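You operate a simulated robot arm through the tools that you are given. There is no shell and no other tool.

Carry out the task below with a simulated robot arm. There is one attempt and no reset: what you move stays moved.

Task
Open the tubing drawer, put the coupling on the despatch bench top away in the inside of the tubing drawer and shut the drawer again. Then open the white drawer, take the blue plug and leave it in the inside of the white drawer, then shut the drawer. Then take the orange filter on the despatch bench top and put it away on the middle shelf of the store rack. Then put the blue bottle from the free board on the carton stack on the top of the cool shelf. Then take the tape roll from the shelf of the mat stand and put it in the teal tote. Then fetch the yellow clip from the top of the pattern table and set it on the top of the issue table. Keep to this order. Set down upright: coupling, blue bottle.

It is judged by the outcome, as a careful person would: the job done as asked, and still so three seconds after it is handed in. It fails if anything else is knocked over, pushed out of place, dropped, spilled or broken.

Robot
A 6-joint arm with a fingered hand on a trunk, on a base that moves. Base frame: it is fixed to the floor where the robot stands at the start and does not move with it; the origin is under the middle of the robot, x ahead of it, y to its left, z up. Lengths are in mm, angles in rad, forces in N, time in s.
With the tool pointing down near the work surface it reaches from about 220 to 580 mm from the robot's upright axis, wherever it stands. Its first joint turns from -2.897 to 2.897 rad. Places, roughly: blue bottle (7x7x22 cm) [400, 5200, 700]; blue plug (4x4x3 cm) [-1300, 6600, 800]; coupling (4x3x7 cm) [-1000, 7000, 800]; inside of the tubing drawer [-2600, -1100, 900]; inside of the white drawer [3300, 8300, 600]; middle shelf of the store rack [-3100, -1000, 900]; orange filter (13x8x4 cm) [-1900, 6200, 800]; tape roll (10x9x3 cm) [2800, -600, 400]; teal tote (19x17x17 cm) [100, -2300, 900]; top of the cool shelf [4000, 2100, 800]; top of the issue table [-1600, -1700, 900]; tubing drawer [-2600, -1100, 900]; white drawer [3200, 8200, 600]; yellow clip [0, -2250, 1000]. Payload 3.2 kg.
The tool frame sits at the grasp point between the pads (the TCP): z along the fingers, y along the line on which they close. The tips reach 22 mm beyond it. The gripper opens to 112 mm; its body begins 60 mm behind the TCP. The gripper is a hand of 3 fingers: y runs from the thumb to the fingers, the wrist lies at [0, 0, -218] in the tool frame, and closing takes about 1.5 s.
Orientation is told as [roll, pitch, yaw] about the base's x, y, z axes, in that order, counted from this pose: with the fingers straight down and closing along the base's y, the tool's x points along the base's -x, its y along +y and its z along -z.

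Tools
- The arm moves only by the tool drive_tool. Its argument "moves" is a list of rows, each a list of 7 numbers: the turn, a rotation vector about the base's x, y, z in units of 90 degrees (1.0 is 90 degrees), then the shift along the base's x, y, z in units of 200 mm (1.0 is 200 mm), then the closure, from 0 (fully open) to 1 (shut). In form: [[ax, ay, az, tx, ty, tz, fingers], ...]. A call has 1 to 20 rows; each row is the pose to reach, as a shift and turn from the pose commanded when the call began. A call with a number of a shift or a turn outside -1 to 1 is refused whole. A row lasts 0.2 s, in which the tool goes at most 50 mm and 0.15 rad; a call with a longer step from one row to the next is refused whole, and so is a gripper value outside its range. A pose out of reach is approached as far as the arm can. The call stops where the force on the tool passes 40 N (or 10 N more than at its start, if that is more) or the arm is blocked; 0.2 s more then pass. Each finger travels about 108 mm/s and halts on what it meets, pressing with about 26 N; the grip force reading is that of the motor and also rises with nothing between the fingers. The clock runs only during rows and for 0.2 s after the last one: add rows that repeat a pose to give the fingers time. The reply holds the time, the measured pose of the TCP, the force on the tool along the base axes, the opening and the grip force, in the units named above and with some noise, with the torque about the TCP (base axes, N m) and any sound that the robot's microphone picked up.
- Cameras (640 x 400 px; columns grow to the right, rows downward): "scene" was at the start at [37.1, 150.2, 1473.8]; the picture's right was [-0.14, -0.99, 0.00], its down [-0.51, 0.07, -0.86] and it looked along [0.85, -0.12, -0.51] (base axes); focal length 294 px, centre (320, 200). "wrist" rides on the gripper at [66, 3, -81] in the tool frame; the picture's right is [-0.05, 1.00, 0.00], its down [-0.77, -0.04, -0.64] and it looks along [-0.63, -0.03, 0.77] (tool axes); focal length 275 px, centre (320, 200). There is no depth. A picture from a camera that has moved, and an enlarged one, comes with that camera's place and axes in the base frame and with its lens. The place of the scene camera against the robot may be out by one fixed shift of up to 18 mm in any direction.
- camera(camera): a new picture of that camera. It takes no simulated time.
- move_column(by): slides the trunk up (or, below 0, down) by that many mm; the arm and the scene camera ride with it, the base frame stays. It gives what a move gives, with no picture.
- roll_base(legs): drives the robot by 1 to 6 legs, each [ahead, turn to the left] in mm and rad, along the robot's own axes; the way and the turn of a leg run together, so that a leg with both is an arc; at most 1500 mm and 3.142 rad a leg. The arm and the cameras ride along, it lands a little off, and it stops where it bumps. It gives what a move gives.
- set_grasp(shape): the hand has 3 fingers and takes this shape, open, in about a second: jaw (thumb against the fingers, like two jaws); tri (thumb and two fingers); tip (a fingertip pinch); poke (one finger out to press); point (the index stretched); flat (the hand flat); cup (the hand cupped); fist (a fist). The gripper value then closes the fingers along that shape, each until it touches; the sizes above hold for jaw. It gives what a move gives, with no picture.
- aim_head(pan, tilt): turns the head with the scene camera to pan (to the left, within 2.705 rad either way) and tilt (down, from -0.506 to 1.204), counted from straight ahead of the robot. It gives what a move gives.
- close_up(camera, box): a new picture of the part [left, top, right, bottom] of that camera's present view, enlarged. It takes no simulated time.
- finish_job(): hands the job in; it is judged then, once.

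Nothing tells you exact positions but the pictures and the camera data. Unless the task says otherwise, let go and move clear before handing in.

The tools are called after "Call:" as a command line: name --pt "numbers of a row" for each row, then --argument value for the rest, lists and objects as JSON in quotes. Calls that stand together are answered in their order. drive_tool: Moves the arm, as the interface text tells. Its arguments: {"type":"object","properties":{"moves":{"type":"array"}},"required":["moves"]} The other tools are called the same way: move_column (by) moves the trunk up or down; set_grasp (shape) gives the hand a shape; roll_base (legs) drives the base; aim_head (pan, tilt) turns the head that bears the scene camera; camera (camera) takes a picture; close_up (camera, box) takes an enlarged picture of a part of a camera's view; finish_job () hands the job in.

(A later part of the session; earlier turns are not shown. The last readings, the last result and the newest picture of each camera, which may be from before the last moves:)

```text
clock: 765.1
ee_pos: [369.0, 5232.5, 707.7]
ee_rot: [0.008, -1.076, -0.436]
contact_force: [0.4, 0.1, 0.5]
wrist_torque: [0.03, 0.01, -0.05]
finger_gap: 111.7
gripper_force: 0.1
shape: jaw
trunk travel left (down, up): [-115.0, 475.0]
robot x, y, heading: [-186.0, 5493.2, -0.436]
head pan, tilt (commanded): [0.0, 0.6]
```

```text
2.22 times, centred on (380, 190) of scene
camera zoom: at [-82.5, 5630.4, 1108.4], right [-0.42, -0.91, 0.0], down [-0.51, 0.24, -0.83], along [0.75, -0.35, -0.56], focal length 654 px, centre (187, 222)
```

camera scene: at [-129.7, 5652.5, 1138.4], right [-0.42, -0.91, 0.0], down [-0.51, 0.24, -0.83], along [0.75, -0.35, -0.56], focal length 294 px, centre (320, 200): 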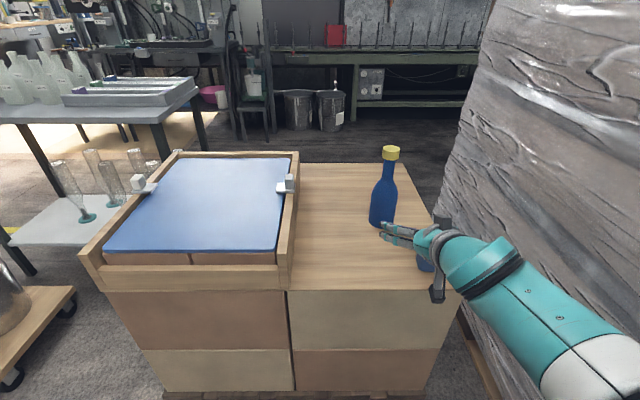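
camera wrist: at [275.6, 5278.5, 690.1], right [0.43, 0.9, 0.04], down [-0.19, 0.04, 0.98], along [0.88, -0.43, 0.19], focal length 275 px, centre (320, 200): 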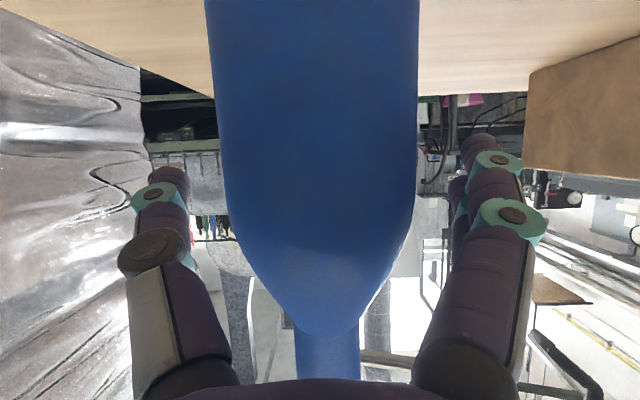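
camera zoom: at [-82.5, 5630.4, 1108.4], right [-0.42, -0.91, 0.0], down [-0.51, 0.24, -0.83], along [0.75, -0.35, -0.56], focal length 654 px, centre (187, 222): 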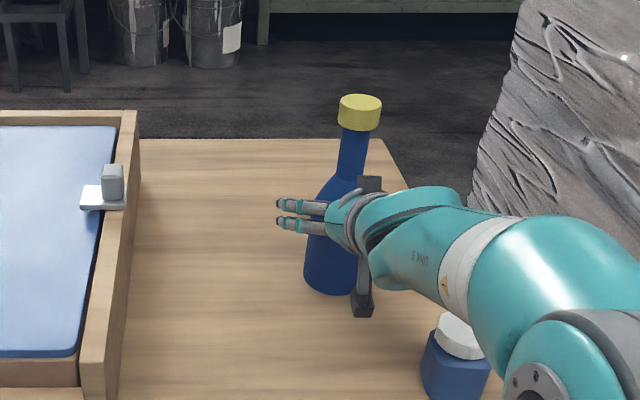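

Well centred. Lowering 15 mm and closing on the body.

Call:
move_column --by -17

Call:
drive_tool --pt "0 0 0 0 0 0 0.1" --pt "0 0 0 0 0 0 0.2" --pt "0 0 0 0 0 0 0.3" --pt "0 0 0 0 0 0 0.4" --pt "0 0 0 0 0 0 0.6" --pt "0 0 0 0 0 0 0.8" --pt "0 0 0 0 0 0 1" --pt "0 0 0 0 0 0 1"

Call:
camera --camera "wrist"

Call:
close_up --camera "scene" --box '[300, 100, 460, 280]'

```text
clock: 765.8
ee_pos: [367.5, 5232.5, 692.0]
ee_rot: [0.008, -1.075, -0.434]
contact_force: [0.1, -0.3, 0.2]
wrist_torque: [0.0, 0.0, -0.01]
finger_gap: 111.9
gripper_force: 0.1
shape: jaw
trunk travel left (down, up): [-98.0, 492.0]
robot x, y, heading: [-188.3, 5496.3, -0.438]
head pan, tilt (commanded): [0.0, 0.6]
```

```text
clock: 767.6
ee_pos: [368.8, 5232.4, 692.4]
ee_rot: [0.009, -1.075, -0.434]
contact_force: [1.0, -0.4, 0.2]
wrist_torque: [0.04, -0.02, -0.06]
finger_gap: 55.4
gripper_force: 25.7
shape: jaw
trunk travel left (down, up): [-98.0, 492.0]
robot x, y, heading: [-183.4, 5493.5, -0.44]
head pan, tilt (commanded): [0.0, 0.6]
```

```text
taken
camera wrist: at [275.7, 5278.4, 673.1], right [0.43, 0.9, 0.04], down [-0.19, 0.04, 0.98], along [0.88, -0.43, 0.19], focal length 275 px, centre (320, 200)
```

wrist: 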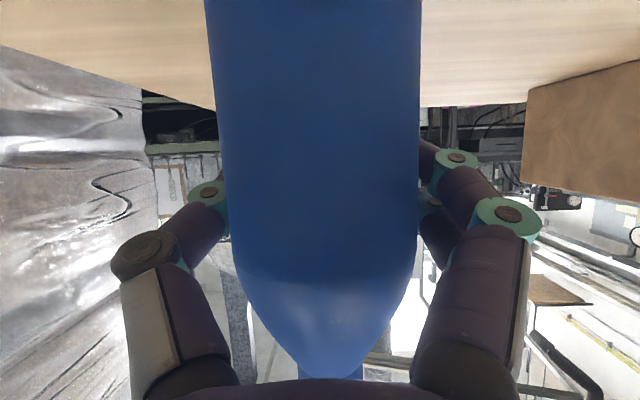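

```text
2.22 times, centred on (380, 190) of scene
camera zoom: at [-82.4, 5630.3, 1091.4], right [-0.42, -0.91, 0.0], down [-0.51, 0.24, -0.83], along [0.75, -0.35, -0.56], focal length 654 px, centre (187, 222)
```

zoom: 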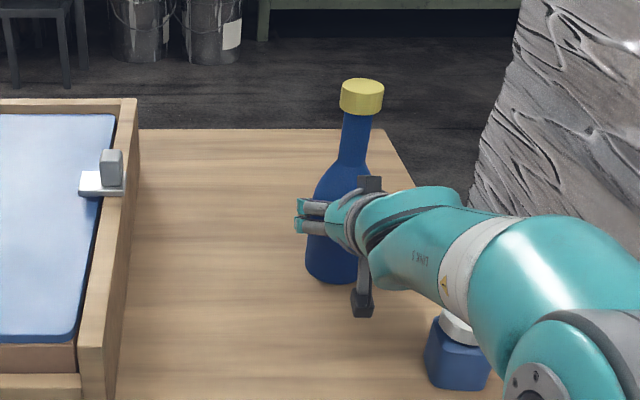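

Gripped at the body. Lifting straight up with the trunk.

Call:
move_column --by 30

Call:
close_up --camera "scene" --box '[300, 80, 460, 260]'

Call:
move_column --by 170

Call:
camera --camera "scene"

```text
clock: 768.3
ee_pos: [368.3, 5233.1, 721.4]
ee_rot: [0.009, -1.076, -0.436]
contact_force: [0.3, 0.0, -4.0]
wrist_torque: [-0.02, 0.03, 0.0]
finger_gap: 55.0
gripper_force: 25.6
shape: jaw
trunk travel left (down, up): [-128.0, 462.0]
robot x, y, heading: [-189.4, 5495.7, -0.433]
head pan, tilt (commanded): [0.0, 0.6]
```

```text
2.22 times, centred on (380, 170) of scene
camera zoom: at [-82.2, 5630.2, 1121.5], right [-0.42, -0.91, 0.0], down [-0.51, 0.24, -0.82], along [0.75, -0.35, -0.57], focal length 654 px, centre (187, 267)
```

zoom: 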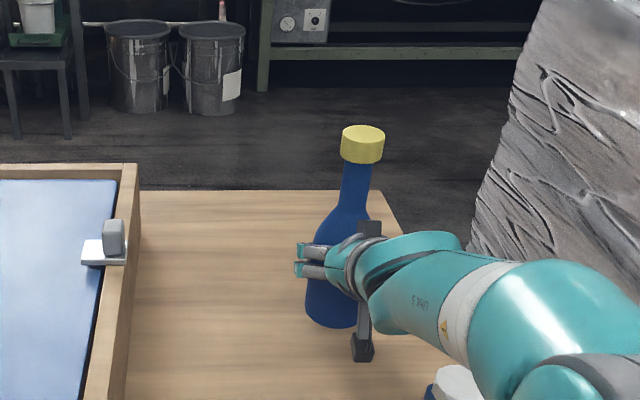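

```text
clock: 770.2
ee_pos: [368.7, 5233.1, 891.6]
ee_rot: [0.007, -1.075, -0.434]
contact_force: [-0.8, 0.1, -3.8]
wrist_torque: [-0.01, 0.0, -0.01]
finger_gap: 55.4
gripper_force: 25.9
shape: jaw
trunk travel left (down, up): [-298.0, 292.0]
robot x, y, heading: [-183.7, 5496.4, -0.435]
head pan, tilt (commanded): [0.0, 0.6]
```

```text
taken
camera scene: at [-82.1, 5630.2, 1291.4], right [-0.42, -0.91, 0.0], down [-0.51, 0.24, -0.82], along [0.75, -0.35, -0.57], focal length 294 px, centre (320, 200)
```

scene: 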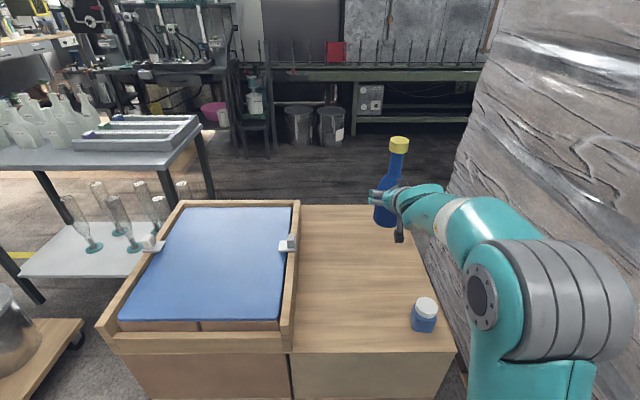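

Bottle held upright; the jar is untouched. Backing away and drawing the arm in a bit for the drive.

Call:
roll_base --legs '[[-400, 0]]'

Call:
drive_tool --pt "0 0 0 -0.15 0.07 0.02 1" --pt "0 0 0 -0.3 0.14 0.04 1" --pt "0 0 0 -0.45 0.21 0.06 1" --pt "0 0 0 -0.6 0.28 0.08 1" --pt "0 0 0 -0.75 0.35 0.1 1"

Call:
aim_head --pan 1.4 --tilt 0.4

Call:
camera --camera "scene"

```text
clock: 772.8
ee_pos: [0.8, 5402.1, 890.5]
ee_rot: [0.007, -1.075, -0.439]
contact_force: [0.3, -0.7, -4.2]
wrist_torque: [-0.01, 0.0, -0.03]
finger_gap: 55.7
gripper_force: 26.3
shape: jaw
trunk travel left (down, up): [-298.0, 292.0]
robot x, y, heading: [-552.5, 5667.9, -0.445]
head pan, tilt (commanded): [0.0, 0.6]
```

```text
clock: 774.0
ee_pos: [-150.7, 5473.7, 910.4]
ee_rot: [0.006, -1.073, -0.436]
contact_force: [-1.2, 0.7, -3.5]
wrist_torque: [0.0, -0.03, 0.0]
finger_gap: 55.3
gripper_force: 26.4
shape: jaw
out of reach, approached as far as the arm can: row 1, 2, 3, 4
trunk travel left (down, up): [-298.0, 292.0]
robot x, y, heading: [-554.4, 5672.6, -0.442]
head pan, tilt (commanded): [0.0, 0.6]
```

```text
clock: 775.5
ee_pos: [-149.7, 5473.0, 911.3]
ee_rot: [0.008, -1.074, -0.44]
contact_force: [0.2, -0.6, -5.0]
wrist_torque: [0.01, -0.01, 0.0]
finger_gap: 55.2
gripper_force: 26.2
shape: jaw
trunk travel left (down, up): [-298.0, 292.0]
robot x, y, heading: [-550.5, 5670.9, -0.443]
head pan, tilt (commanded): [1.4, 0.4]
```

```text
taken
camera scene: at [-474.8, 5916.1, 1309.6], right [0.82, -0.58, 0.0], down [-0.22, -0.32, -0.92], along [0.53, 0.75, -0.39], focal length 294 px, centre (320, 200)
```

scene: 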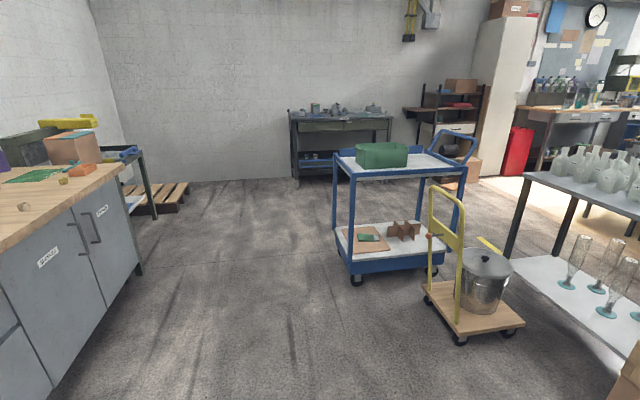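

Call:
roll_base --legs '[[0, 1.571], [1400, 0], [1420, 0], [0, -1.571]]'

Call:
roll_base --legs '[[1400, 0], [1400, 0]]'

Call:
aim_head --pan 0.1 --tilt 0.35

Call:
camera --camera "scene"

```text
clock: 796.9
ee_pos: [1034.9, 8039.2, 912.2]
ee_rot: [0.008, -1.076, -0.458]
contact_force: [-0.2, -0.5, -4.0]
wrist_torque: [-0.01, -0.04, -0.02]
finger_gap: 54.9
gripper_force: 26.3
shape: jaw
trunk travel left (down, up): [-298.0, 292.0]
robot x, y, heading: [635.1, 8239.5, -0.465]
head pan, tilt (commanded): [1.4, 0.4]
```

```text
clock: 810.2
ee_pos: [3490.6, 6826.0, 912.1]
ee_rot: [0.009, -1.075, -0.446]
contact_force: [-0.4, -0.1, -4.1]
wrist_torque: [-0.01, -0.02, -0.02]
finger_gap: 54.7
gripper_force: 26.1
shape: jaw
trunk travel left (down, up): [-298.0, 292.0]
robot x, y, heading: [3091.4, 7019.1, -0.444]
head pan, tilt (commanded): [1.4, 0.4]
```

```text
clock: 811.7
ee_pos: [3490.6, 6825.7, 912.0]
ee_rot: [0.01, -1.076, -0.447]
contact_force: [0.5, 0.4, -3.5]
wrist_torque: [-0.02, 0.01, 0.02]
finger_gap: 54.9
gripper_force: 25.7
shape: jaw
trunk travel left (down, up): [-298.0, 292.0]
robot x, y, heading: [3092.5, 7023.4, -0.445]
head pan, tilt (commanded): [0.099, 0.351]
```

```text
taken
camera scene: at [3202.0, 7163.3, 1314.2], right [-0.34, -0.94, 0.0], down [-0.32, 0.12, -0.94], along [0.88, -0.32, -0.34], focal length 294 px, centre (320, 200)
```

scene: 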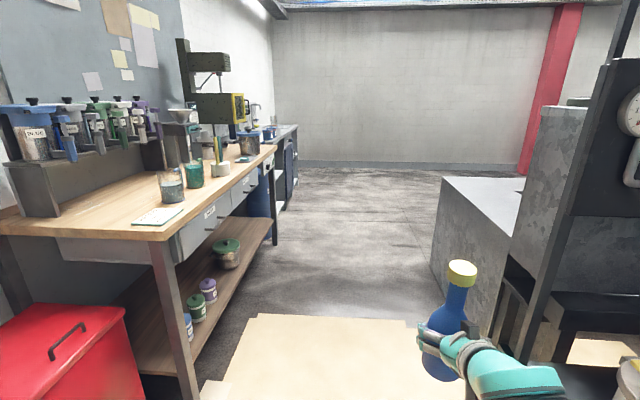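

The passage ahead between the wood bench and the grey block is open. Driving through it to the rear area.

Call:
roll_base --legs '[[1400, 0], [1300, 0]]'

Call:
aim_head --pan -1.3 --tilt 0.3

Call:
camera --camera "scene"

```text
clock: 824.8
ee_pos: [5945.3, 5698.5, 911.4]
ee_rot: [0.009, -1.076, -0.419]
contact_force: [0.0, 0.1, -3.8]
wrist_torque: [-0.04, -0.01, 0.0]
finger_gap: 54.9
gripper_force: 26.2
shape: jaw
trunk travel left (down, up): [-298.0, 292.0]
robot x, y, heading: [5539.6, 5883.3, -0.417]
head pan, tilt (commanded): [0.099, 0.351]
```

```text
clock: 826.3
ee_pos: [5945.4, 5697.6, 911.9]
ee_rot: [0.008, -1.073, -0.419]
contact_force: [-0.2, -0.7, -3.5]
wrist_torque: [0.03, 0.01, 0.02]
finger_gap: 54.8
gripper_force: 26.2
shape: jaw
trunk travel left (down, up): [-298.0, 292.0]
robot x, y, heading: [5536.5, 5882.1, -0.421]
head pan, tilt (commanded): [-1.3, 0.3]
```

```text
taken
camera scene: at [5545.7, 5964.9, 1318.9], right [-0.99, 0.15, 0.0], down [0.04, 0.29, -0.96], along [-0.14, -0.94, -0.3], focal length 294 px, centre (320, 200)
```

scene: 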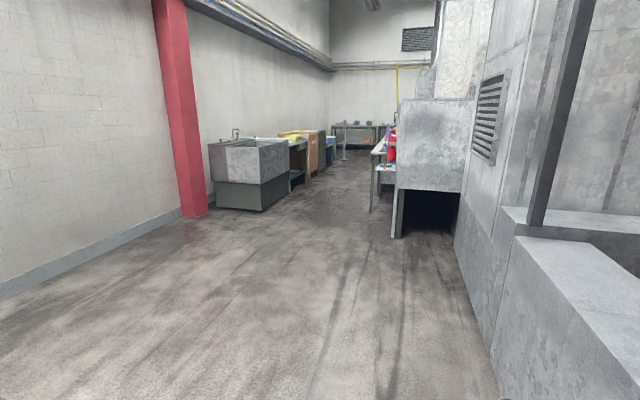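

Call:
close_up --camera "scene" --box '[270, 110, 430, 230]'

```text
3.33 times, centred on (350, 170) of scene
camera zoom: at [5545.7, 5964.9, 1318.9], right [-0.99, 0.15, 0.0], down [0.04, 0.29, -0.96], along [-0.14, -0.94, -0.3], focal length 982 px, centre (220, 300)
```

zoom: 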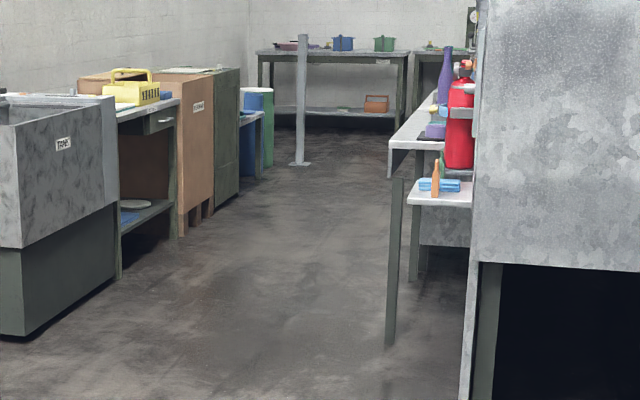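

The cool shelf is along the back of the machine, further down. Driving down this rear aisle, keeping to its middle.

Call:
roll_base --legs '[[0, -1.263], [1425, 0], [1300, 0]]'

Call:
aim_head --pan -0.4 --tilt 0.4

Call:
camera --camera "scene"

```text
clock: 842.6
ee_pos: [5212.2, 2718.8, 911.5]
ee_rot: [0.008, -1.074, -1.68]
contact_force: [0.5, -0.3, -3.9]
wrist_torque: [-0.01, 0.01, -0.03]
finger_gap: 55.0
gripper_force: 26.5
shape: jaw
trunk travel left (down, up): [-298.0, 292.0]
robot x, y, heading: [5265.9, 3163.5, -1.678]
head pan, tilt (commanded): [-1.3, 0.3]
```

```text
clock: 843.8
ee_pos: [5212.1, 2720.0, 911.5]
ee_rot: [0.01, -1.075, -1.679]
contact_force: [-0.3, 0.9, -3.8]
wrist_torque: [-0.01, -0.01, 0.01]
finger_gap: 54.7
gripper_force: 26.2
shape: jaw
trunk travel left (down, up): [-298.0, 292.0]
robot x, y, heading: [5266.9, 3162.1, -1.684]
head pan, tilt (commanded): [-0.4, 0.4]
```

```text
taken
camera scene: at [5399.0, 3121.0, 1309.7], right [-0.87, 0.49, 0.0], down [0.19, 0.34, -0.92], along [-0.45, -0.8, -0.39], focal length 294 px, centre (320, 200)
```

scene: 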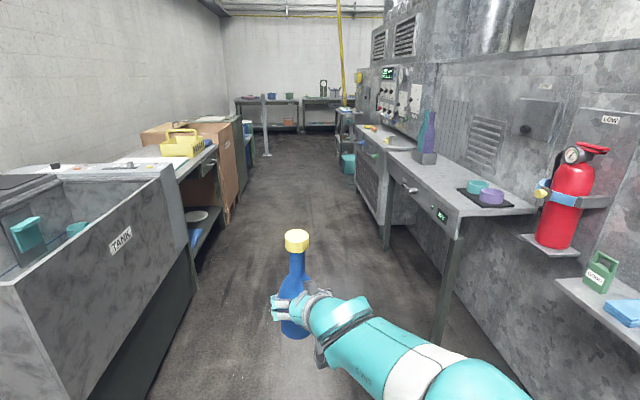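

Call:
close_up --camera "scene" --box '[340, 90, 560, 260]'

Call:
close_up --camera "scene" --box '[520, 140, 640, 330]'

```text
2.35 times, centred on (450, 175) of scene
camera zoom: at [5399.0, 3121.0, 1309.7], right [-0.87, 0.49, 0.0], down [0.19, 0.34, -0.92], along [-0.45, -0.8, -0.39], focal length 693 px, centre (14, 259)
```

zoom: 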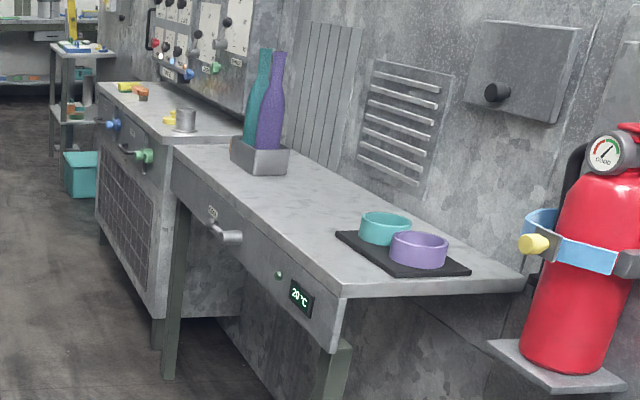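

```text
2.11 times, centred on (580, 235) of scene
camera zoom: at [5399.0, 3121.0, 1309.7], right [-0.87, 0.49, 0.0], down [0.19, 0.34, -0.92], along [-0.45, -0.8, -0.39], focal length 620 px, centre (-227, 126)
```

zoom: 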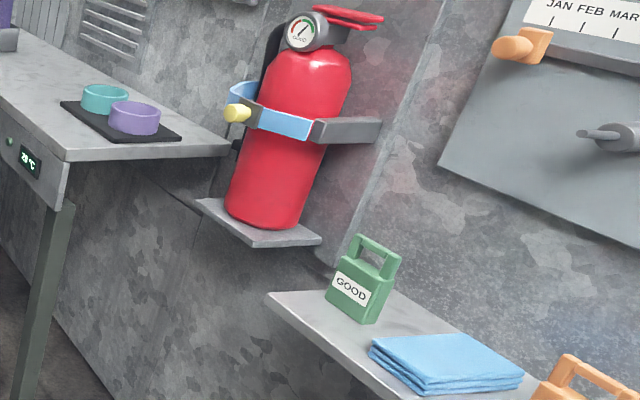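

The cool shelf is the grey counter with the 20 °C display; its middle is free between the two bottles in a holder and the bowls on a mat. Raising the bottle a little and driving in front of the middle, then turning to face it.

Call:
move_column --by 80

Call:
roll_base --legs '[[0, -0.36], [1480, 0]]'

Call:
roll_base --legs '[[0, -1.541]]'

Call:
aim_head --pan 0.0 --tilt 0.5

Call:
camera --camera "scene"

Call:
camera --camera "wrist"

```text
clock: 845.0
ee_pos: [5212.6, 2719.1, 991.9]
ee_rot: [0.009, -1.074, -1.679]
contact_force: [-0.3, 1.0, -4.0]
wrist_torque: [0.0, 0.02, 0.03]
finger_gap: 54.9
gripper_force: 26.0
shape: jaw
trunk travel left (down, up): [-378.0, 212.0]
robot x, y, heading: [5263.0, 3162.7, -1.677]
head pan, tilt (commanded): [-0.4, 0.4]
```

```text
clock: 853.5
ee_pos: [4412.3, 1432.0, 991.2]
ee_rot: [0.009, -1.073, -2.015]
contact_force: [-0.7, -0.1, -5.1]
wrist_torque: [0.0, -0.01, -0.01]
finger_gap: 54.6
gripper_force: 25.8
shape: jaw
trunk travel left (down, up): [-378.0, 212.0]
robot x, y, heading: [4610.9, 1832.6, -2.018]
head pan, tilt (commanded): [-0.4, 0.4]
```

```text
clock: 857.7
ee_pos: [4204.7, 2026.7, 991.6]
ee_rot: [0.009, -1.073, 2.705]
contact_force: [0.2, 0.6, -3.3]
wrist_torque: [0.07, -0.03, 0.01]
finger_gap: 54.6
gripper_force: 25.6
shape: jaw
trunk travel left (down, up): [-378.0, 212.0]
robot x, y, heading: [4608.5, 1838.5, 2.705]
head pan, tilt (commanded): [-0.4, 0.4]
```

```text
clock: 858.5
ee_pos: [4205.0, 2026.7, 991.7]
ee_rot: [0.01, -1.073, 2.707]
contact_force: [-0.1, -0.3, -3.4]
wrist_torque: [0.01, -0.01, -0.02]
finger_gap: 54.6
gripper_force: 26.3
shape: jaw
trunk travel left (down, up): [-378.0, 212.0]
robot x, y, heading: [4609.1, 1834.3, 2.701]
head pan, tilt (commanded): [0.0, 0.499]
```

```text
taken
camera scene: at [4518.4, 1694.3, 1380.5], right [0.42, 0.91, 0.0], down [0.43, -0.2, -0.88], along [-0.8, 0.37, -0.48], focal length 294 px, centre (320, 200)
```

scene: 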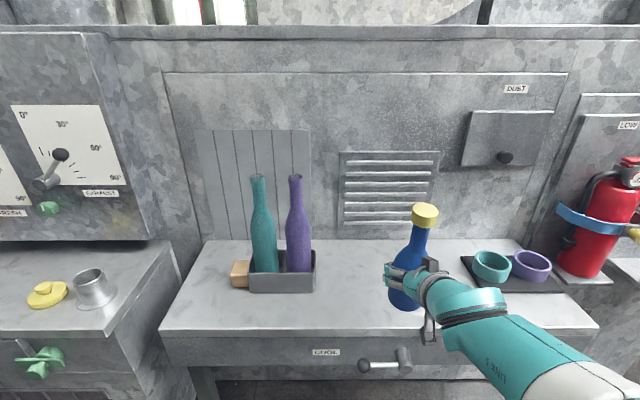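

```text
taken
camera wrist: at [4295.6, 1982.6, 972.5], right [-0.43, -0.9, 0.05], down [0.19, -0.04, 0.98], along [-0.88, 0.43, 0.19], focal length 275 px, centre (320, 200)
```

wrist: 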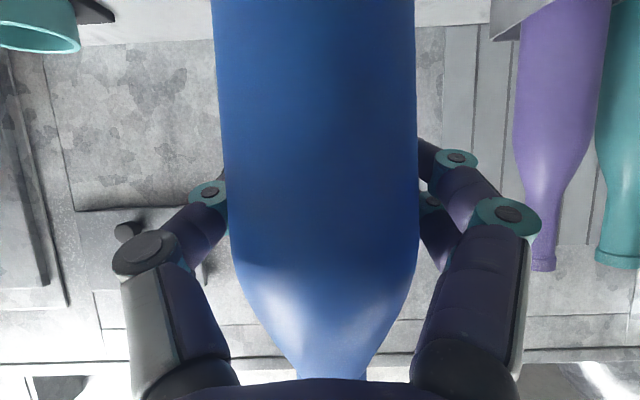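

In position, facing the COOL shelf with the bottle over its front edge. Rolling 130 mm forward so the bottle is over the free middle.

Call:
roll_base --legs '[[130, 0]]'

Call:
move_column --by -70

Call:
camera --camera "scene"

Call:
camera --camera "wrist"

```text
clock: 859.8
ee_pos: [4086.3, 2080.8, 991.4]
ee_rot: [0.009, -1.073, 2.709]
contact_force: [0.1, -0.7, -3.7]
wrist_torque: [0.02, 0.01, -0.02]
finger_gap: 54.5
gripper_force: 26.0
shape: jaw
trunk travel left (down, up): [-378.0, 212.0]
robot x, y, heading: [4494.0, 1885.9, 2.703]
head pan, tilt (commanded): [0.0, 0.499]
```

```text
clock: 860.9
ee_pos: [4086.4, 2081.9, 922.3]
ee_rot: [0.009, -1.075, 2.708]
contact_force: [0.2, -0.7, -4.0]
wrist_torque: [-0.01, 0.02, -0.01]
finger_gap: 54.6
gripper_force: 25.8
shape: jaw
trunk travel left (down, up): [-308.0, 282.0]
robot x, y, heading: [4490.0, 1889.3, 2.704]
head pan, tilt (commanded): [0.0, 0.499]
```

```text
taken
camera scene: at [4401.0, 1749.0, 1310.5], right [0.42, 0.91, 0.0], down [0.43, -0.2, -0.88], along [-0.8, 0.37, -0.48], focal length 294 px, centre (320, 200)
```

scene: 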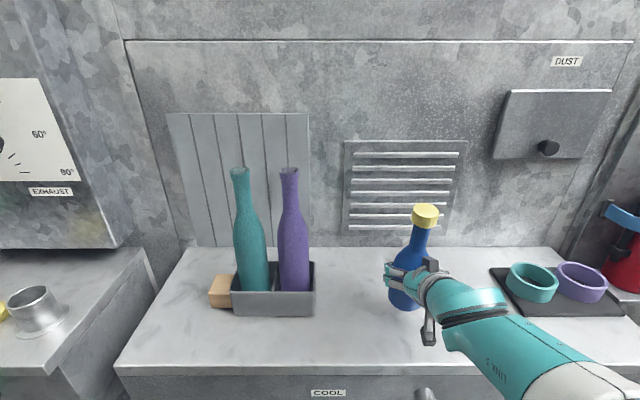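

```text
taken
camera wrist: at [4177.7, 2037.0, 902.5], right [-0.43, -0.9, 0.05], down [0.19, -0.04, 0.98], along [-0.88, 0.43, 0.19], focal length 275 px, centre (320, 200)
```

wrist: 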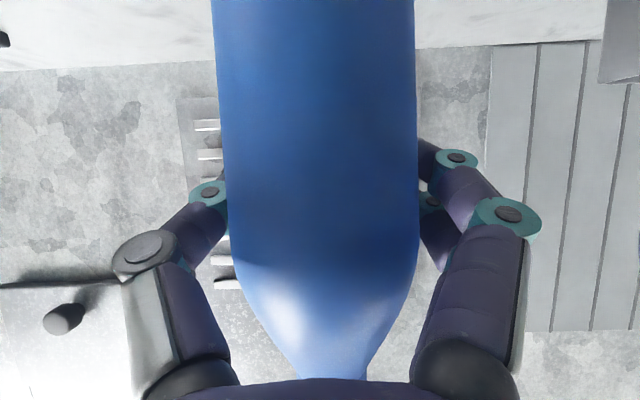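

Call:
move_column --by -22

Call:
move_column --by -6

Call:
move_column --by -5

Call:
close_up --camera "scene" --box '[340, 180, 480, 340]'

```text
clock: 861.6
ee_pos: [4086.8, 2081.7, 898.0]
ee_rot: [0.008, -1.073, 2.709]
contact_force: [-0.7, -0.6, -4.0]
wrist_torque: [0.02, -0.01, 0.04]
finger_gap: 54.5
gripper_force: 25.8
shape: jaw
trunk travel left (down, up): [-286.0, 304.0]
robot x, y, heading: [4491.1, 1890.8, 2.706]
head pan, tilt (commanded): [0.0, 0.499]
```

```text
clock: 862.1
ee_pos: [4086.5, 2081.7, 894.0]
ee_rot: [0.009, -1.073, 2.71]
contact_force: [0.3, 0.4, -3.0]
wrist_torque: [-0.02, 0.01, -0.01]
finger_gap: 54.4
gripper_force: 25.8
shape: jaw
trunk travel left (down, up): [-280.0, 310.0]
robot x, y, heading: [4492.1, 1888.1, 2.708]
head pan, tilt (commanded): [0.0, 0.499]
```

```text
clock: 862.7
ee_pos: [4086.3, 2081.8, 888.8]
ee_rot: [0.008, -1.073, 2.709]
contact_force: [-0.5, 0.5, -3.2]
wrist_torque: [0.0, 0.01, 0.0]
finger_gap: 54.4
gripper_force: 26.1
shape: jaw
trunk travel left (down, up): [-275.0, 315.0]
robot x, y, heading: [4493.0, 1891.3, 2.711]
head pan, tilt (commanded): [0.0, 0.499]
```

```text
2.50 times, centred on (410, 260) of scene
camera zoom: at [4401.0, 1749.0, 1277.5], right [0.42, 0.91, 0.0], down [0.43, -0.2, -0.88], along [-0.8, 0.37, -0.48], focal length 736 px, centre (95, 50)
```

zoom: 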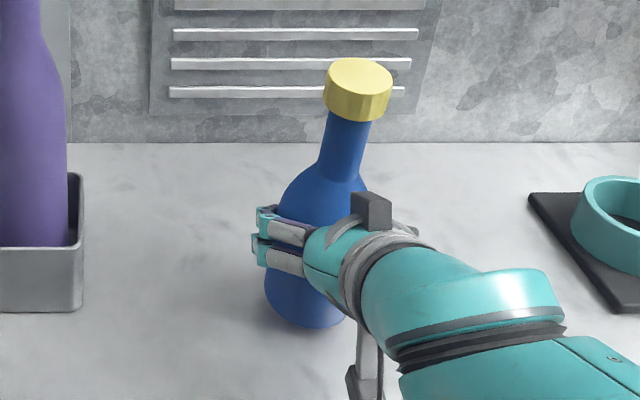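

Call:
move_column --by -4

Call:
move_column --by -4

Call:
move_column --by -3

Call:
move_column --by -3

```text
clock: 863.2
ee_pos: [4087.1, 2081.3, 884.1]
ee_rot: [0.009, -1.074, 2.71]
contact_force: [-0.4, -0.4, -3.0]
wrist_torque: [0.02, -0.01, -0.01]
finger_gap: 54.7
gripper_force: 26.1
shape: jaw
trunk travel left (down, up): [-271.0, 319.0]
robot x, y, heading: [4490.2, 1888.9, 2.705]
head pan, tilt (commanded): [0.0, 0.499]
```

```text
clock: 863.7
ee_pos: [4086.9, 2081.7, 880.1]
ee_rot: [0.009, -1.073, 2.709]
contact_force: [0.1, 0.3, -4.0]
wrist_torque: [-0.01, 0.0, -0.01]
finger_gap: 54.4
gripper_force: 26.3
shape: jaw
trunk travel left (down, up): [-267.0, 323.0]
robot x, y, heading: [4495.3, 1889.5, 2.709]
head pan, tilt (commanded): [0.0, 0.499]
```

```text
clock: 864.2
ee_pos: [4087.6, 2082.1, 877.2]
ee_rot: [0.008, -1.073, 2.71]
contact_force: [0.8, 0.2, -3.5]
wrist_torque: [0.01, 0.0, 0.02]
finger_gap: 54.4
gripper_force: 25.7
shape: jaw
trunk travel left (down, up): [-264.0, 326.0]
robot x, y, heading: [4495.2, 1889.7, 2.703]
head pan, tilt (commanded): [0.0, 0.499]
```

```text
clock: 864.8
ee_pos: [4087.3, 2081.5, 874.9]
ee_rot: [0.007, -1.076, 2.708]
contact_force: [-0.5, 1.2, 0.5]
wrist_torque: [0.01, 0.04, 0.0]
finger_gap: 54.7
gripper_force: 26.5
shape: jaw
trunk travel left (down, up): [-261.0, 329.0]
robot x, y, heading: [4490.9, 1889.6, 2.704]
head pan, tilt (commanded): [0.0, 0.499]
```

Contact is starting. One more 2 mm, then opening gently.

Call:
move_column --by -2

Call:
drive_tool --pt "0 0 0 0 0 0 0.48" --pt "0 0 0 0 0 0 0.44" --pt "0 0 0 0 0 0 0.38" --pt "0 0 0 0 0 0 0.3" --pt "0 0 0 0 0 0 0.2" --pt "0 0 0 0 0 0 0.1" --pt "0 0 0 0 0 0 0" --pt "0 0 0 0 0 0 0"

Call:
close_up --camera "scene" --box '[340, 180, 480, 340]'

Call:
camera --camera "wrist"

```text
clock: 865.3
ee_pos: [4086.5, 2081.5, 872.4]
ee_rot: [0.006, -1.076, 2.708]
contact_force: [-1.6, 2.5, 4.3]
wrist_torque: [-0.05, -0.01, -0.03]
finger_gap: 54.7
gripper_force: 26.2
shape: jaw
trunk travel left (down, up): [-259.0, 331.0]
robot x, y, heading: [4489.5, 1889.5, 2.713]
head pan, tilt (commanded): [0.0, 0.499]
```

```text
clock: 867.1
ee_pos: [4087.9, 2082.1, 872.6]
ee_rot: [0.008, -1.073, 2.71]
contact_force: [0.4, -0.2, 0.1]
wrist_torque: [0.04, -0.01, -0.02]
finger_gap: 112.0
gripper_force: 0.0
shape: jaw
trunk travel left (down, up): [-259.0, 331.0]
robot x, y, heading: [4490.6, 1890.2, 2.706]
head pan, tilt (commanded): [0.0, 0.499]
```

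```text
2.50 times, centred on (410, 260) of scene
camera zoom: at [4401.2, 1748.9, 1261.5], right [0.42, 0.91, 0.0], down [0.43, -0.2, -0.88], along [-0.8, 0.37, -0.48], focal length 736 px, centre (95, 50)
```

zoom: 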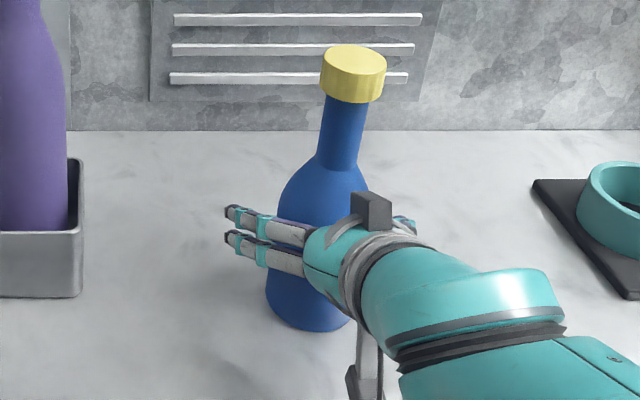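

```text
taken
camera wrist: at [4177.8, 2036.9, 853.6], right [-0.43, -0.9, 0.05], down [0.19, -0.04, 0.98], along [-0.88, 0.43, 0.19], focal length 275 px, centre (320, 200)
```

wrist: 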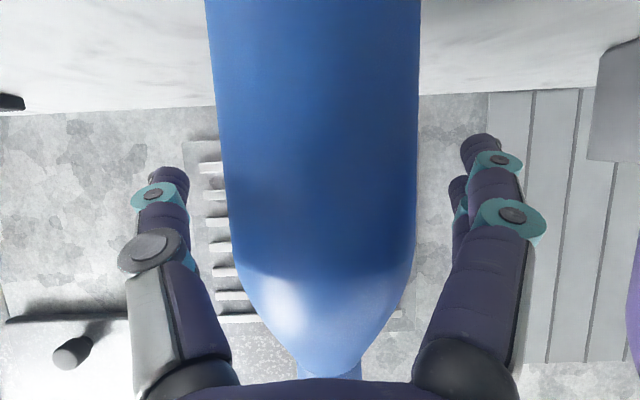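

The bottle stands upright by itself. Backing straight out with the base.

Call:
roll_base --legs '[[-330, 0]]'

Call:
camera --camera "scene"

```text
clock: 869.2
ee_pos: [4385.1, 1944.0, 872.8]
ee_rot: [0.008, -1.073, 2.705]
contact_force: [-0.2, -0.5, -0.3]
wrist_torque: [0.0, 0.0, -0.01]
finger_gap: 112.0
gripper_force: 0.1
shape: jaw
trunk travel left (down, up): [-259.0, 331.0]
robot x, y, heading: [4785.5, 1754.2, 2.701]
head pan, tilt (commanded): [0.0, 0.499]
```

```text
taken
camera scene: at [4697.3, 1610.6, 1261.5], right [0.43, 0.91, 0.0], down [0.43, -0.2, -0.88], along [-0.79, 0.37, -0.48], focal length 294 px, centre (320, 200)
```

scene: 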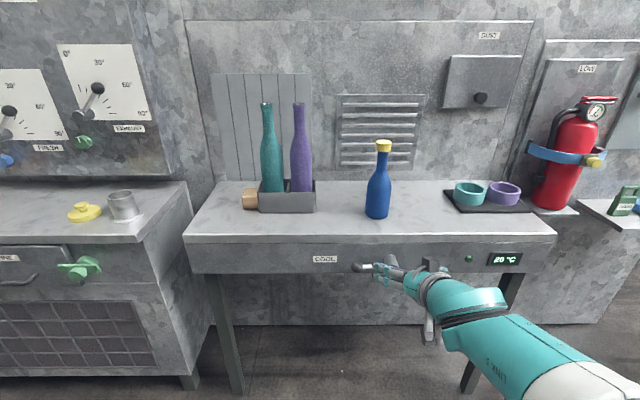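

The blue bottle is upright on the cool shelf. Next the tape roll on the mat stand, further down this rear aisle. Folding the arm to hand-down and driving on.

Call:
drive_tool --pt "-0.036 -0.077 0 0.07 -0.03 0.03 0" --pt "-0.072 -0.155 0 0.14 -0.06 0.06 0" --pt "-0.108 -0.232 0 0.2 -0.095 0.09 0" --pt "-0.144 -0.309 0 0.27 -0.13 0.12 0" --pt "-0.18 -0.387 0 0.34 -0.16 0.15 0" --pt "-0.2165 -0.464 0 0.41 -0.19 0.18 0" --pt "-0.2526 -0.5416 0 0.48 -0.22 0.21 0" --pt "-0.2887 -0.619 0 0.544 -0.254 0.24 0"

Call:
move_column --by 200

Call:
roll_base --legs '[[0, 1.571]]'

Call:
aim_head --pan -0.1 --tilt 0.3

Call:
camera --camera "scene"

```text
clock: 871.0
ee_pos: [4493.3, 1895.1, 919.7]
ee_rot: [0.008, -0.002, 2.705]
contact_force: [0.3, 0.1, 0.2]
wrist_torque: [-0.05, 0.02, -0.03]
finger_gap: 112.1
gripper_force: 0.0
shape: jaw
out of reach, approached as far as the arm can: row 1
trunk travel left (down, up): [-259.0, 331.0]
robot x, y, heading: [4790.5, 1747.6, 2.701]
head pan, tilt (commanded): [0.0, 0.499]
```

```text
clock: 873.2
ee_pos: [4493.6, 1895.4, 1118.4]
ee_rot: [0.008, -0.002, 2.704]
contact_force: [-0.3, 0.7, -0.2]
wrist_torque: [-0.02, -0.05, 0.03]
finger_gap: 111.9
gripper_force: 0.0
shape: jaw
trunk travel left (down, up): [-459.0, 131.0]
robot x, y, heading: [4792.1, 1751.6, 2.7]
head pan, tilt (commanded): [0.0, 0.499]
```

```text
clock: 877.4
ee_pos: [4633.7, 1462.4, 1119.6]
ee_rot: [0.007, -0.001, -2.046]
contact_force: [0.0, -0.2, 0.0]
wrist_torque: [0.0, -0.01, 0.0]
finger_gap: 112.1
gripper_force: 0.1
shape: jaw
trunk travel left (down, up): [-459.0, 131.0]
robot x, y, heading: [4785.2, 1750.7, -2.05]
head pan, tilt (commanded): [0.0, 0.499]
```

```text
clock: 878.1
ee_pos: [4632.6, 1462.2, 1119.6]
ee_rot: [0.009, -0.002, -2.045]
contact_force: [0.0, 0.1, 0.0]
wrist_torque: [0.0, -0.03, 0.03]
finger_gap: 112.0
gripper_force: 0.1
shape: jaw
trunk travel left (down, up): [-459.0, 131.0]
robot x, y, heading: [4788.3, 1749.1, -2.047]
head pan, tilt (commanded): [-0.099, 0.3]
```

```text
taken
camera scene: at [4920.0, 1646.4, 1479.9], right [-0.84, 0.54, 0.0], down [0.16, 0.25, -0.96], along [-0.52, -0.8, -0.3], focal length 294 px, centre (320, 200)
```

scene: 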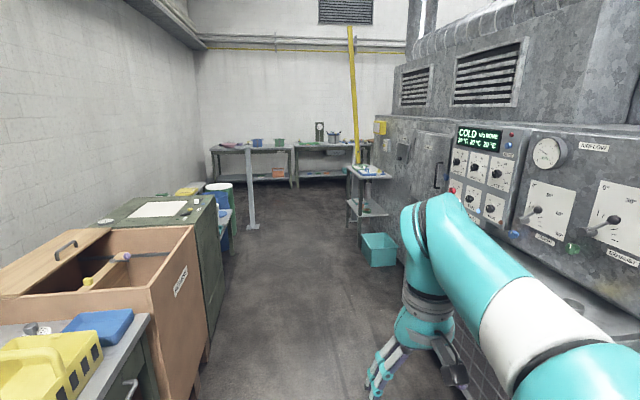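

Call:
close_up --camera "scene" --box '[310, 110, 430, 280]'

```text
2.35 times, centred on (370, 195) of scene
camera zoom: at [4920.0, 1646.4, 1479.9], right [-0.84, 0.54, 0.0], down [0.16, 0.25, -0.96], along [-0.52, -0.8, -0.3], focal length 693 px, centre (202, 212)
```

zoom: 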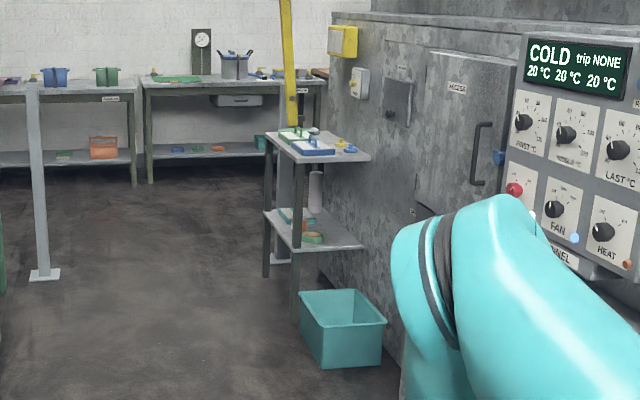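

The mat stand has a low shelf (~z 410) with green/orange items, standing against the machine back. I'll drive beside it and face it.

Call:
roll_base --legs '[[0, -0.045], [1490, 0], [1480, 0], [0, -1.5]]'

Call:
aim_head --pan 0.0 --tilt 0.7

Call:
camera --camera "scene"

```text
clock: 896.7
ee_pos: [2967.7, -681.8, 1119.0]
ee_rot: [0.008, -0.002, 2.654]
contact_force: [-0.5, 0.4, -0.7]
wrist_torque: [-0.02, 0.01, -0.02]
finger_gap: 112.0
gripper_force: 0.1
shape: jaw
trunk travel left (down, up): [-459.0, 131.0]
robot x, y, heading: [3254.6, -842.6, 2.651]
head pan, tilt (commanded): [-0.099, 0.3]
```

```text
clock: 897.5
ee_pos: [2966.9, -680.8, 1118.8]
ee_rot: [0.009, -0.002, 2.654]
contact_force: [0.2, 0.1, 0.4]
wrist_torque: [-0.01, 0.02, 0.03]
finger_gap: 111.9
gripper_force: 0.0
shape: jaw
trunk travel left (down, up): [-459.0, 131.0]
robot x, y, heading: [3255.5, -838.3, 2.651]
head pan, tilt (commanded): [0.0, 0.7]
```

```text
taken
camera scene: at [3162.1, -978.1, 1443.9], right [0.47, 0.88, 0.0], down [0.57, -0.3, -0.77], along [-0.68, 0.36, -0.64], focal length 294 px, centre (320, 200)
```

scene: 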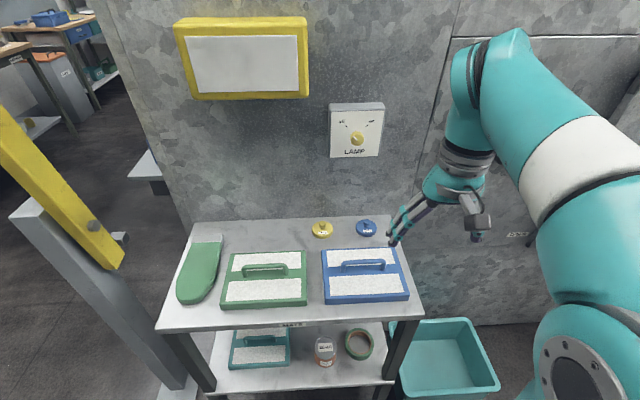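

I'm facing the mat stand. The tape roll (green outside, orange core) is on the lower shelf at right, beside a small jar. Zooming in.

Call:
close_up --camera "scene" --box '[200, 300, 440, 400]'

Call:
aim_head --pan -0.1 --tilt 1.0

Call:
camera --camera "scene"

```text
2.67 times, centred on (320, 350) of scene
camera zoom: at [3162.1, -978.1, 1443.9], right [0.47, 0.88, 0.0], down [0.57, -0.3, -0.77], along [-0.68, 0.36, -0.64], focal length 785 px, centre (320, -200)
```

zoom: 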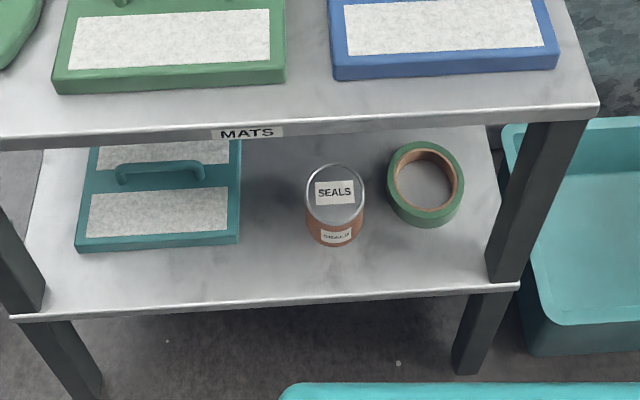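

```text
clock: 898.3
ee_pos: [2968.2, -681.4, 1119.2]
ee_rot: [0.009, -0.001, 2.655]
contact_force: [0.1, -0.4, 0.9]
wrist_torque: [0.0, -0.02, -0.01]
finger_gap: 111.8
gripper_force: 0.1
shape: jaw
trunk travel left (down, up): [-459.0, 131.0]
robot x, y, heading: [3256.0, -841.4, 2.65]
head pan, tilt (commanded): [-0.099, 1.0]
```

```text
taken
camera scene: at [3179.1, -979.3, 1420.5], right [0.56, 0.83, 0.0], down [0.7, -0.47, -0.54], along [-0.45, 0.3, -0.84], focal length 294 px, centre (320, 200)
```

scene: 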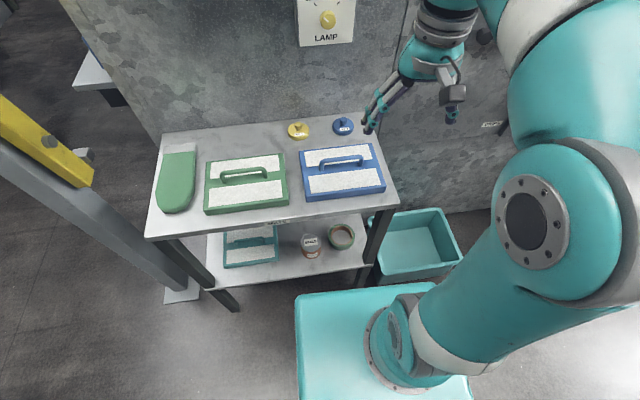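

I'll pinch the roll's front wall (fingers inside the core, thumb outside), reaching in under the top. First back up, shift left a little, lower the trunk fully and pre-shape the arm.

Call:
roll_base --legs '[[-350, 0], [0, 0.2]]'

Call:
move_column --by -400

Call:
move_column --by -55

Call:
drive_tool --pt "0 0 -0.083 0 0 -0.1 0.1" --pt "0 0 -0.167 0 0 -0.2 0.2" --pt "0 0 -0.25 0 0 -0.3 0.3" --pt "0 0 -0.333 0 0 -0.4 0.4" --pt "0 0 -0.417 0 0 -0.5 0.55" --pt "0 0 -0.5 0 0 -0.6 0.55" --pt "0 0 -0.583 0 0 -0.68 0.55" --pt "0 0 -0.667 0 0 -0.76 0.55" --pt "0 0 -0.75 0 0 -0.8 0.55" --pt "0 0 -0.833 0 0 -0.83 0.55" --pt "0 0 -0.917 0 0 -0.85 0.55" --pt "0 0 -1.0 0 0 -0.85 0.55"

Call:
camera --camera "scene"

```text
clock: 901.4
ee_pos: [3253.0, -905.1, 1119.2]
ee_rot: [0.009, -0.002, 2.845]
contact_force: [-0.2, 0.3, 0.4]
wrist_torque: [0.01, -0.02, 0.0]
finger_gap: 111.7
gripper_force: 0.1
shape: jaw
trunk travel left (down, up): [-459.0, 131.0]
robot x, y, heading: [3564.7, -1007.5, 2.842]
head pan, tilt (commanded): [-0.099, 1.0]
```

```text
clock: 905.2
ee_pos: [3253.0, -905.5, 719.9]
ee_rot: [0.008, 0.0, 2.846]
contact_force: [0.6, 0.7, -0.5]
wrist_torque: [-0.04, 0.0, 0.0]
finger_gap: 112.0
gripper_force: 0.0
shape: jaw
trunk travel left (down, up): [-59.0, 531.0]
robot x, y, heading: [3564.7, -1006.1, 2.844]
head pan, tilt (commanded): [-0.099, 1.0]
```

```text
clock: 906.1
ee_pos: [3252.5, -906.2, 664.9]
ee_rot: [0.009, -0.003, 2.846]
contact_force: [-0.1, 0.1, 0.6]
wrist_torque: [-0.02, 0.0, 0.01]
finger_gap: 112.0
gripper_force: 0.1
shape: jaw
trunk travel left (down, up): [-4.0, 586.0]
robot x, y, heading: [3563.8, -1004.3, 2.846]
head pan, tilt (commanded): [-0.099, 1.0]
```

```text
clock: 908.7
ee_pos: [3254.1, -905.7, 494.4]
ee_rot: [0.008, -0.003, 1.274]
contact_force: [0.5, 0.2, -0.5]
wrist_torque: [-0.02, -0.02, -0.01]
finger_gap: 50.7
gripper_force: 0.0
shape: jaw
trunk travel left (down, up): [-4.0, 586.0]
robot x, y, heading: [3566.9, -1007.2, 2.844]
head pan, tilt (commanded): [-0.099, 1.0]
```

```text
taken
camera scene: at [3517.0, -1159.2, 965.4], right [0.39, 0.92, 0.0], down [0.78, -0.33, -0.54], along [-0.5, 0.21, -0.84], focal length 294 px, centre (320, 200)
```

scene: 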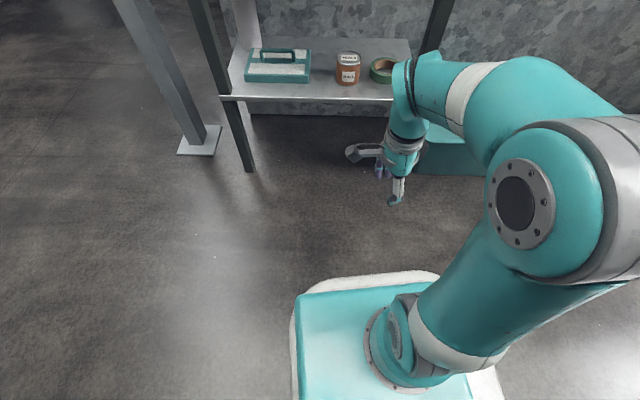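

Call:
roll_base --legs '[[335, 0], [0, -0.147]]'

Call:
camera --camera "wrist"

Call:
camera --camera "scene"

```text
clock: 911.5
ee_pos: [2954.8, -765.6, 494.0]
ee_rot: [0.009, -0.002, 1.132]
contact_force: [1.0, 0.0, 0.2]
wrist_torque: [-0.02, -0.05, 0.02]
finger_gap: 50.9
gripper_force: 0.1
shape: jaw
trunk travel left (down, up): [-4.0, 586.0]
robot x, y, heading: [3246.4, -910.7, 2.698]
head pan, tilt (commanded): [-0.099, 1.0]
```

```text
taken
camera wrist: at [2924.0, -823.6, 576.4], right [-0.88, 0.47, 0.01], down [0.37, 0.68, 0.64], along [0.29, 0.57, -0.77], focal length 275 px, centre (320, 200)
```

wrist: 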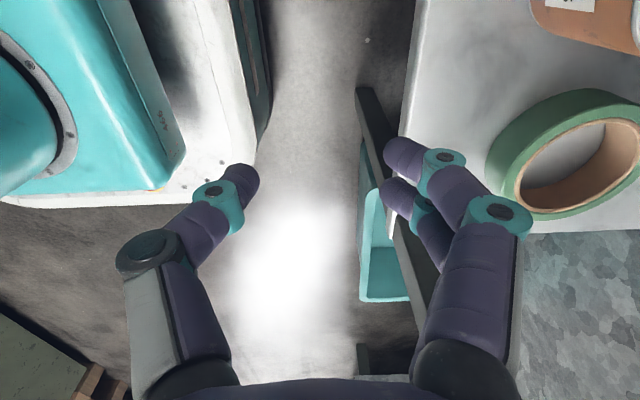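

```text
taken
camera scene: at [3180.1, -1052.6, 965.4], right [0.52, 0.86, 0.0], down [0.72, -0.43, -0.54], along [-0.46, 0.28, -0.84], focal length 294 px, centre (320, 200)
```

scene: 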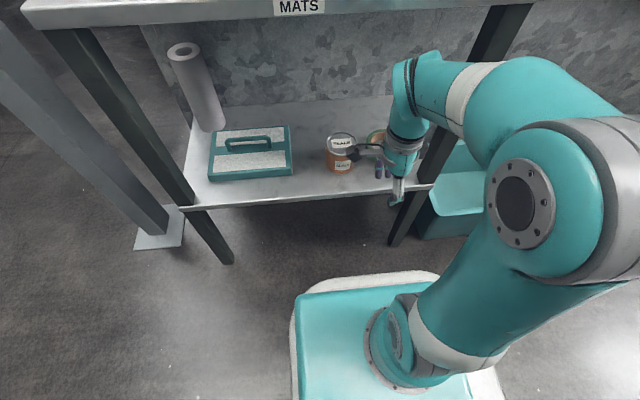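

Call:
close_up --camera "wrist" --box '[460, 0, 640, 240]'

```text
1.67 times, centred on (550, 120) of wrist
camera zoom: at [2924.0, -823.6, 576.4], right [-0.88, 0.47, 0.01], down [0.37, 0.68, 0.64], along [0.29, 0.57, -0.77], focal length 459 px, centre (-63, 333)
```

zoom: 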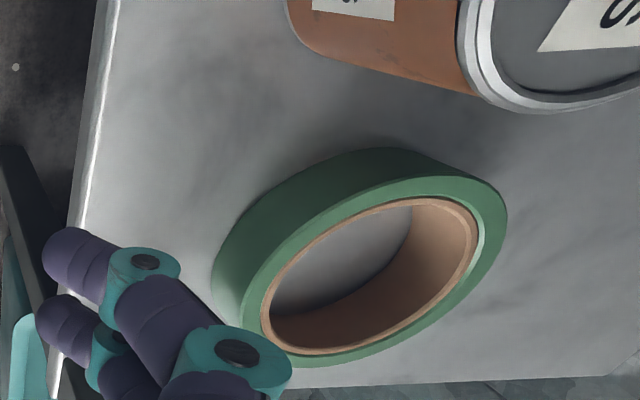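

I need a better fix on the roll. Turning the hand 45° so the wrist camera looks toward it more directly.

Call:
drive_tool --pt "0 0 0.083 0 0 0 0.55" --pt "0 0 0.167 0 0 0 0.55" --pt "0 0 0.25 0 0 0 0.55" --pt "0 0 0.333 0 0 0 0.55" --pt "0 0 0.417 0 0 0 0.55" --pt "0 0 0.5 0 0 0 0.55" --pt "0 0 0.583 0 0 0 0.55" --pt "0 0 0.667 0 0 0 0.55"

Call:
camera --camera "wrist"

```text
clock: 913.4
ee_pos: [2956.5, -765.1, 495.1]
ee_rot: [0.008, -0.002, 2.18]
contact_force: [0.2, 0.2, -0.1]
wrist_torque: [0.03, 0.0, 0.04]
finger_gap: 51.3
gripper_force: 0.1
shape: jaw
trunk travel left (down, up): [-4.0, 586.0]
robot x, y, heading: [3250.3, -909.3, 2.697]
head pan, tilt (commanded): [-0.099, 1.0]
```

```text
taken
camera wrist: at [2990.8, -819.8, 576.1], right [-0.85, -0.53, 0.01], down [-0.41, 0.66, 0.64], along [-0.34, 0.53, -0.77], focal length 275 px, centre (320, 200)
```

wrist: 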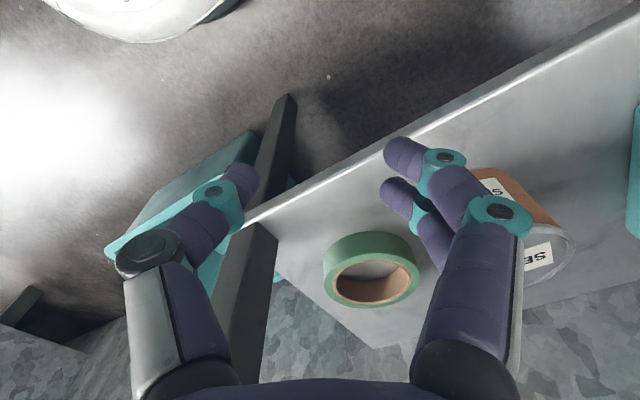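

Call:
close_up --camera "wrist" --box '[300, 210, 460, 330]'

```text
3.33 times, centred on (380, 270) of wrist
camera zoom: at [2990.8, -819.8, 576.1], right [-0.85, -0.53, 0.01], down [-0.41, 0.66, 0.64], along [-0.34, 0.53, -0.77], focal length 918 px, centre (120, -33)
```

zoom: 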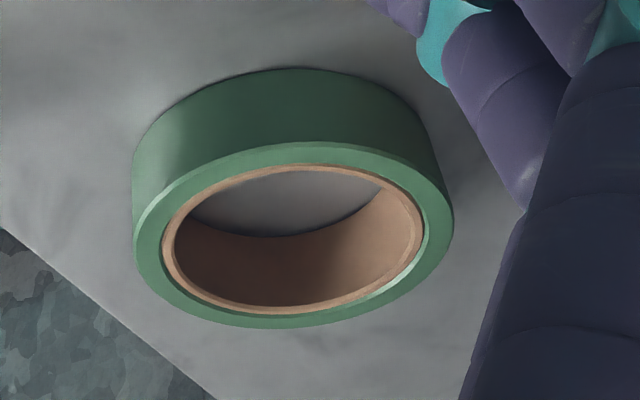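

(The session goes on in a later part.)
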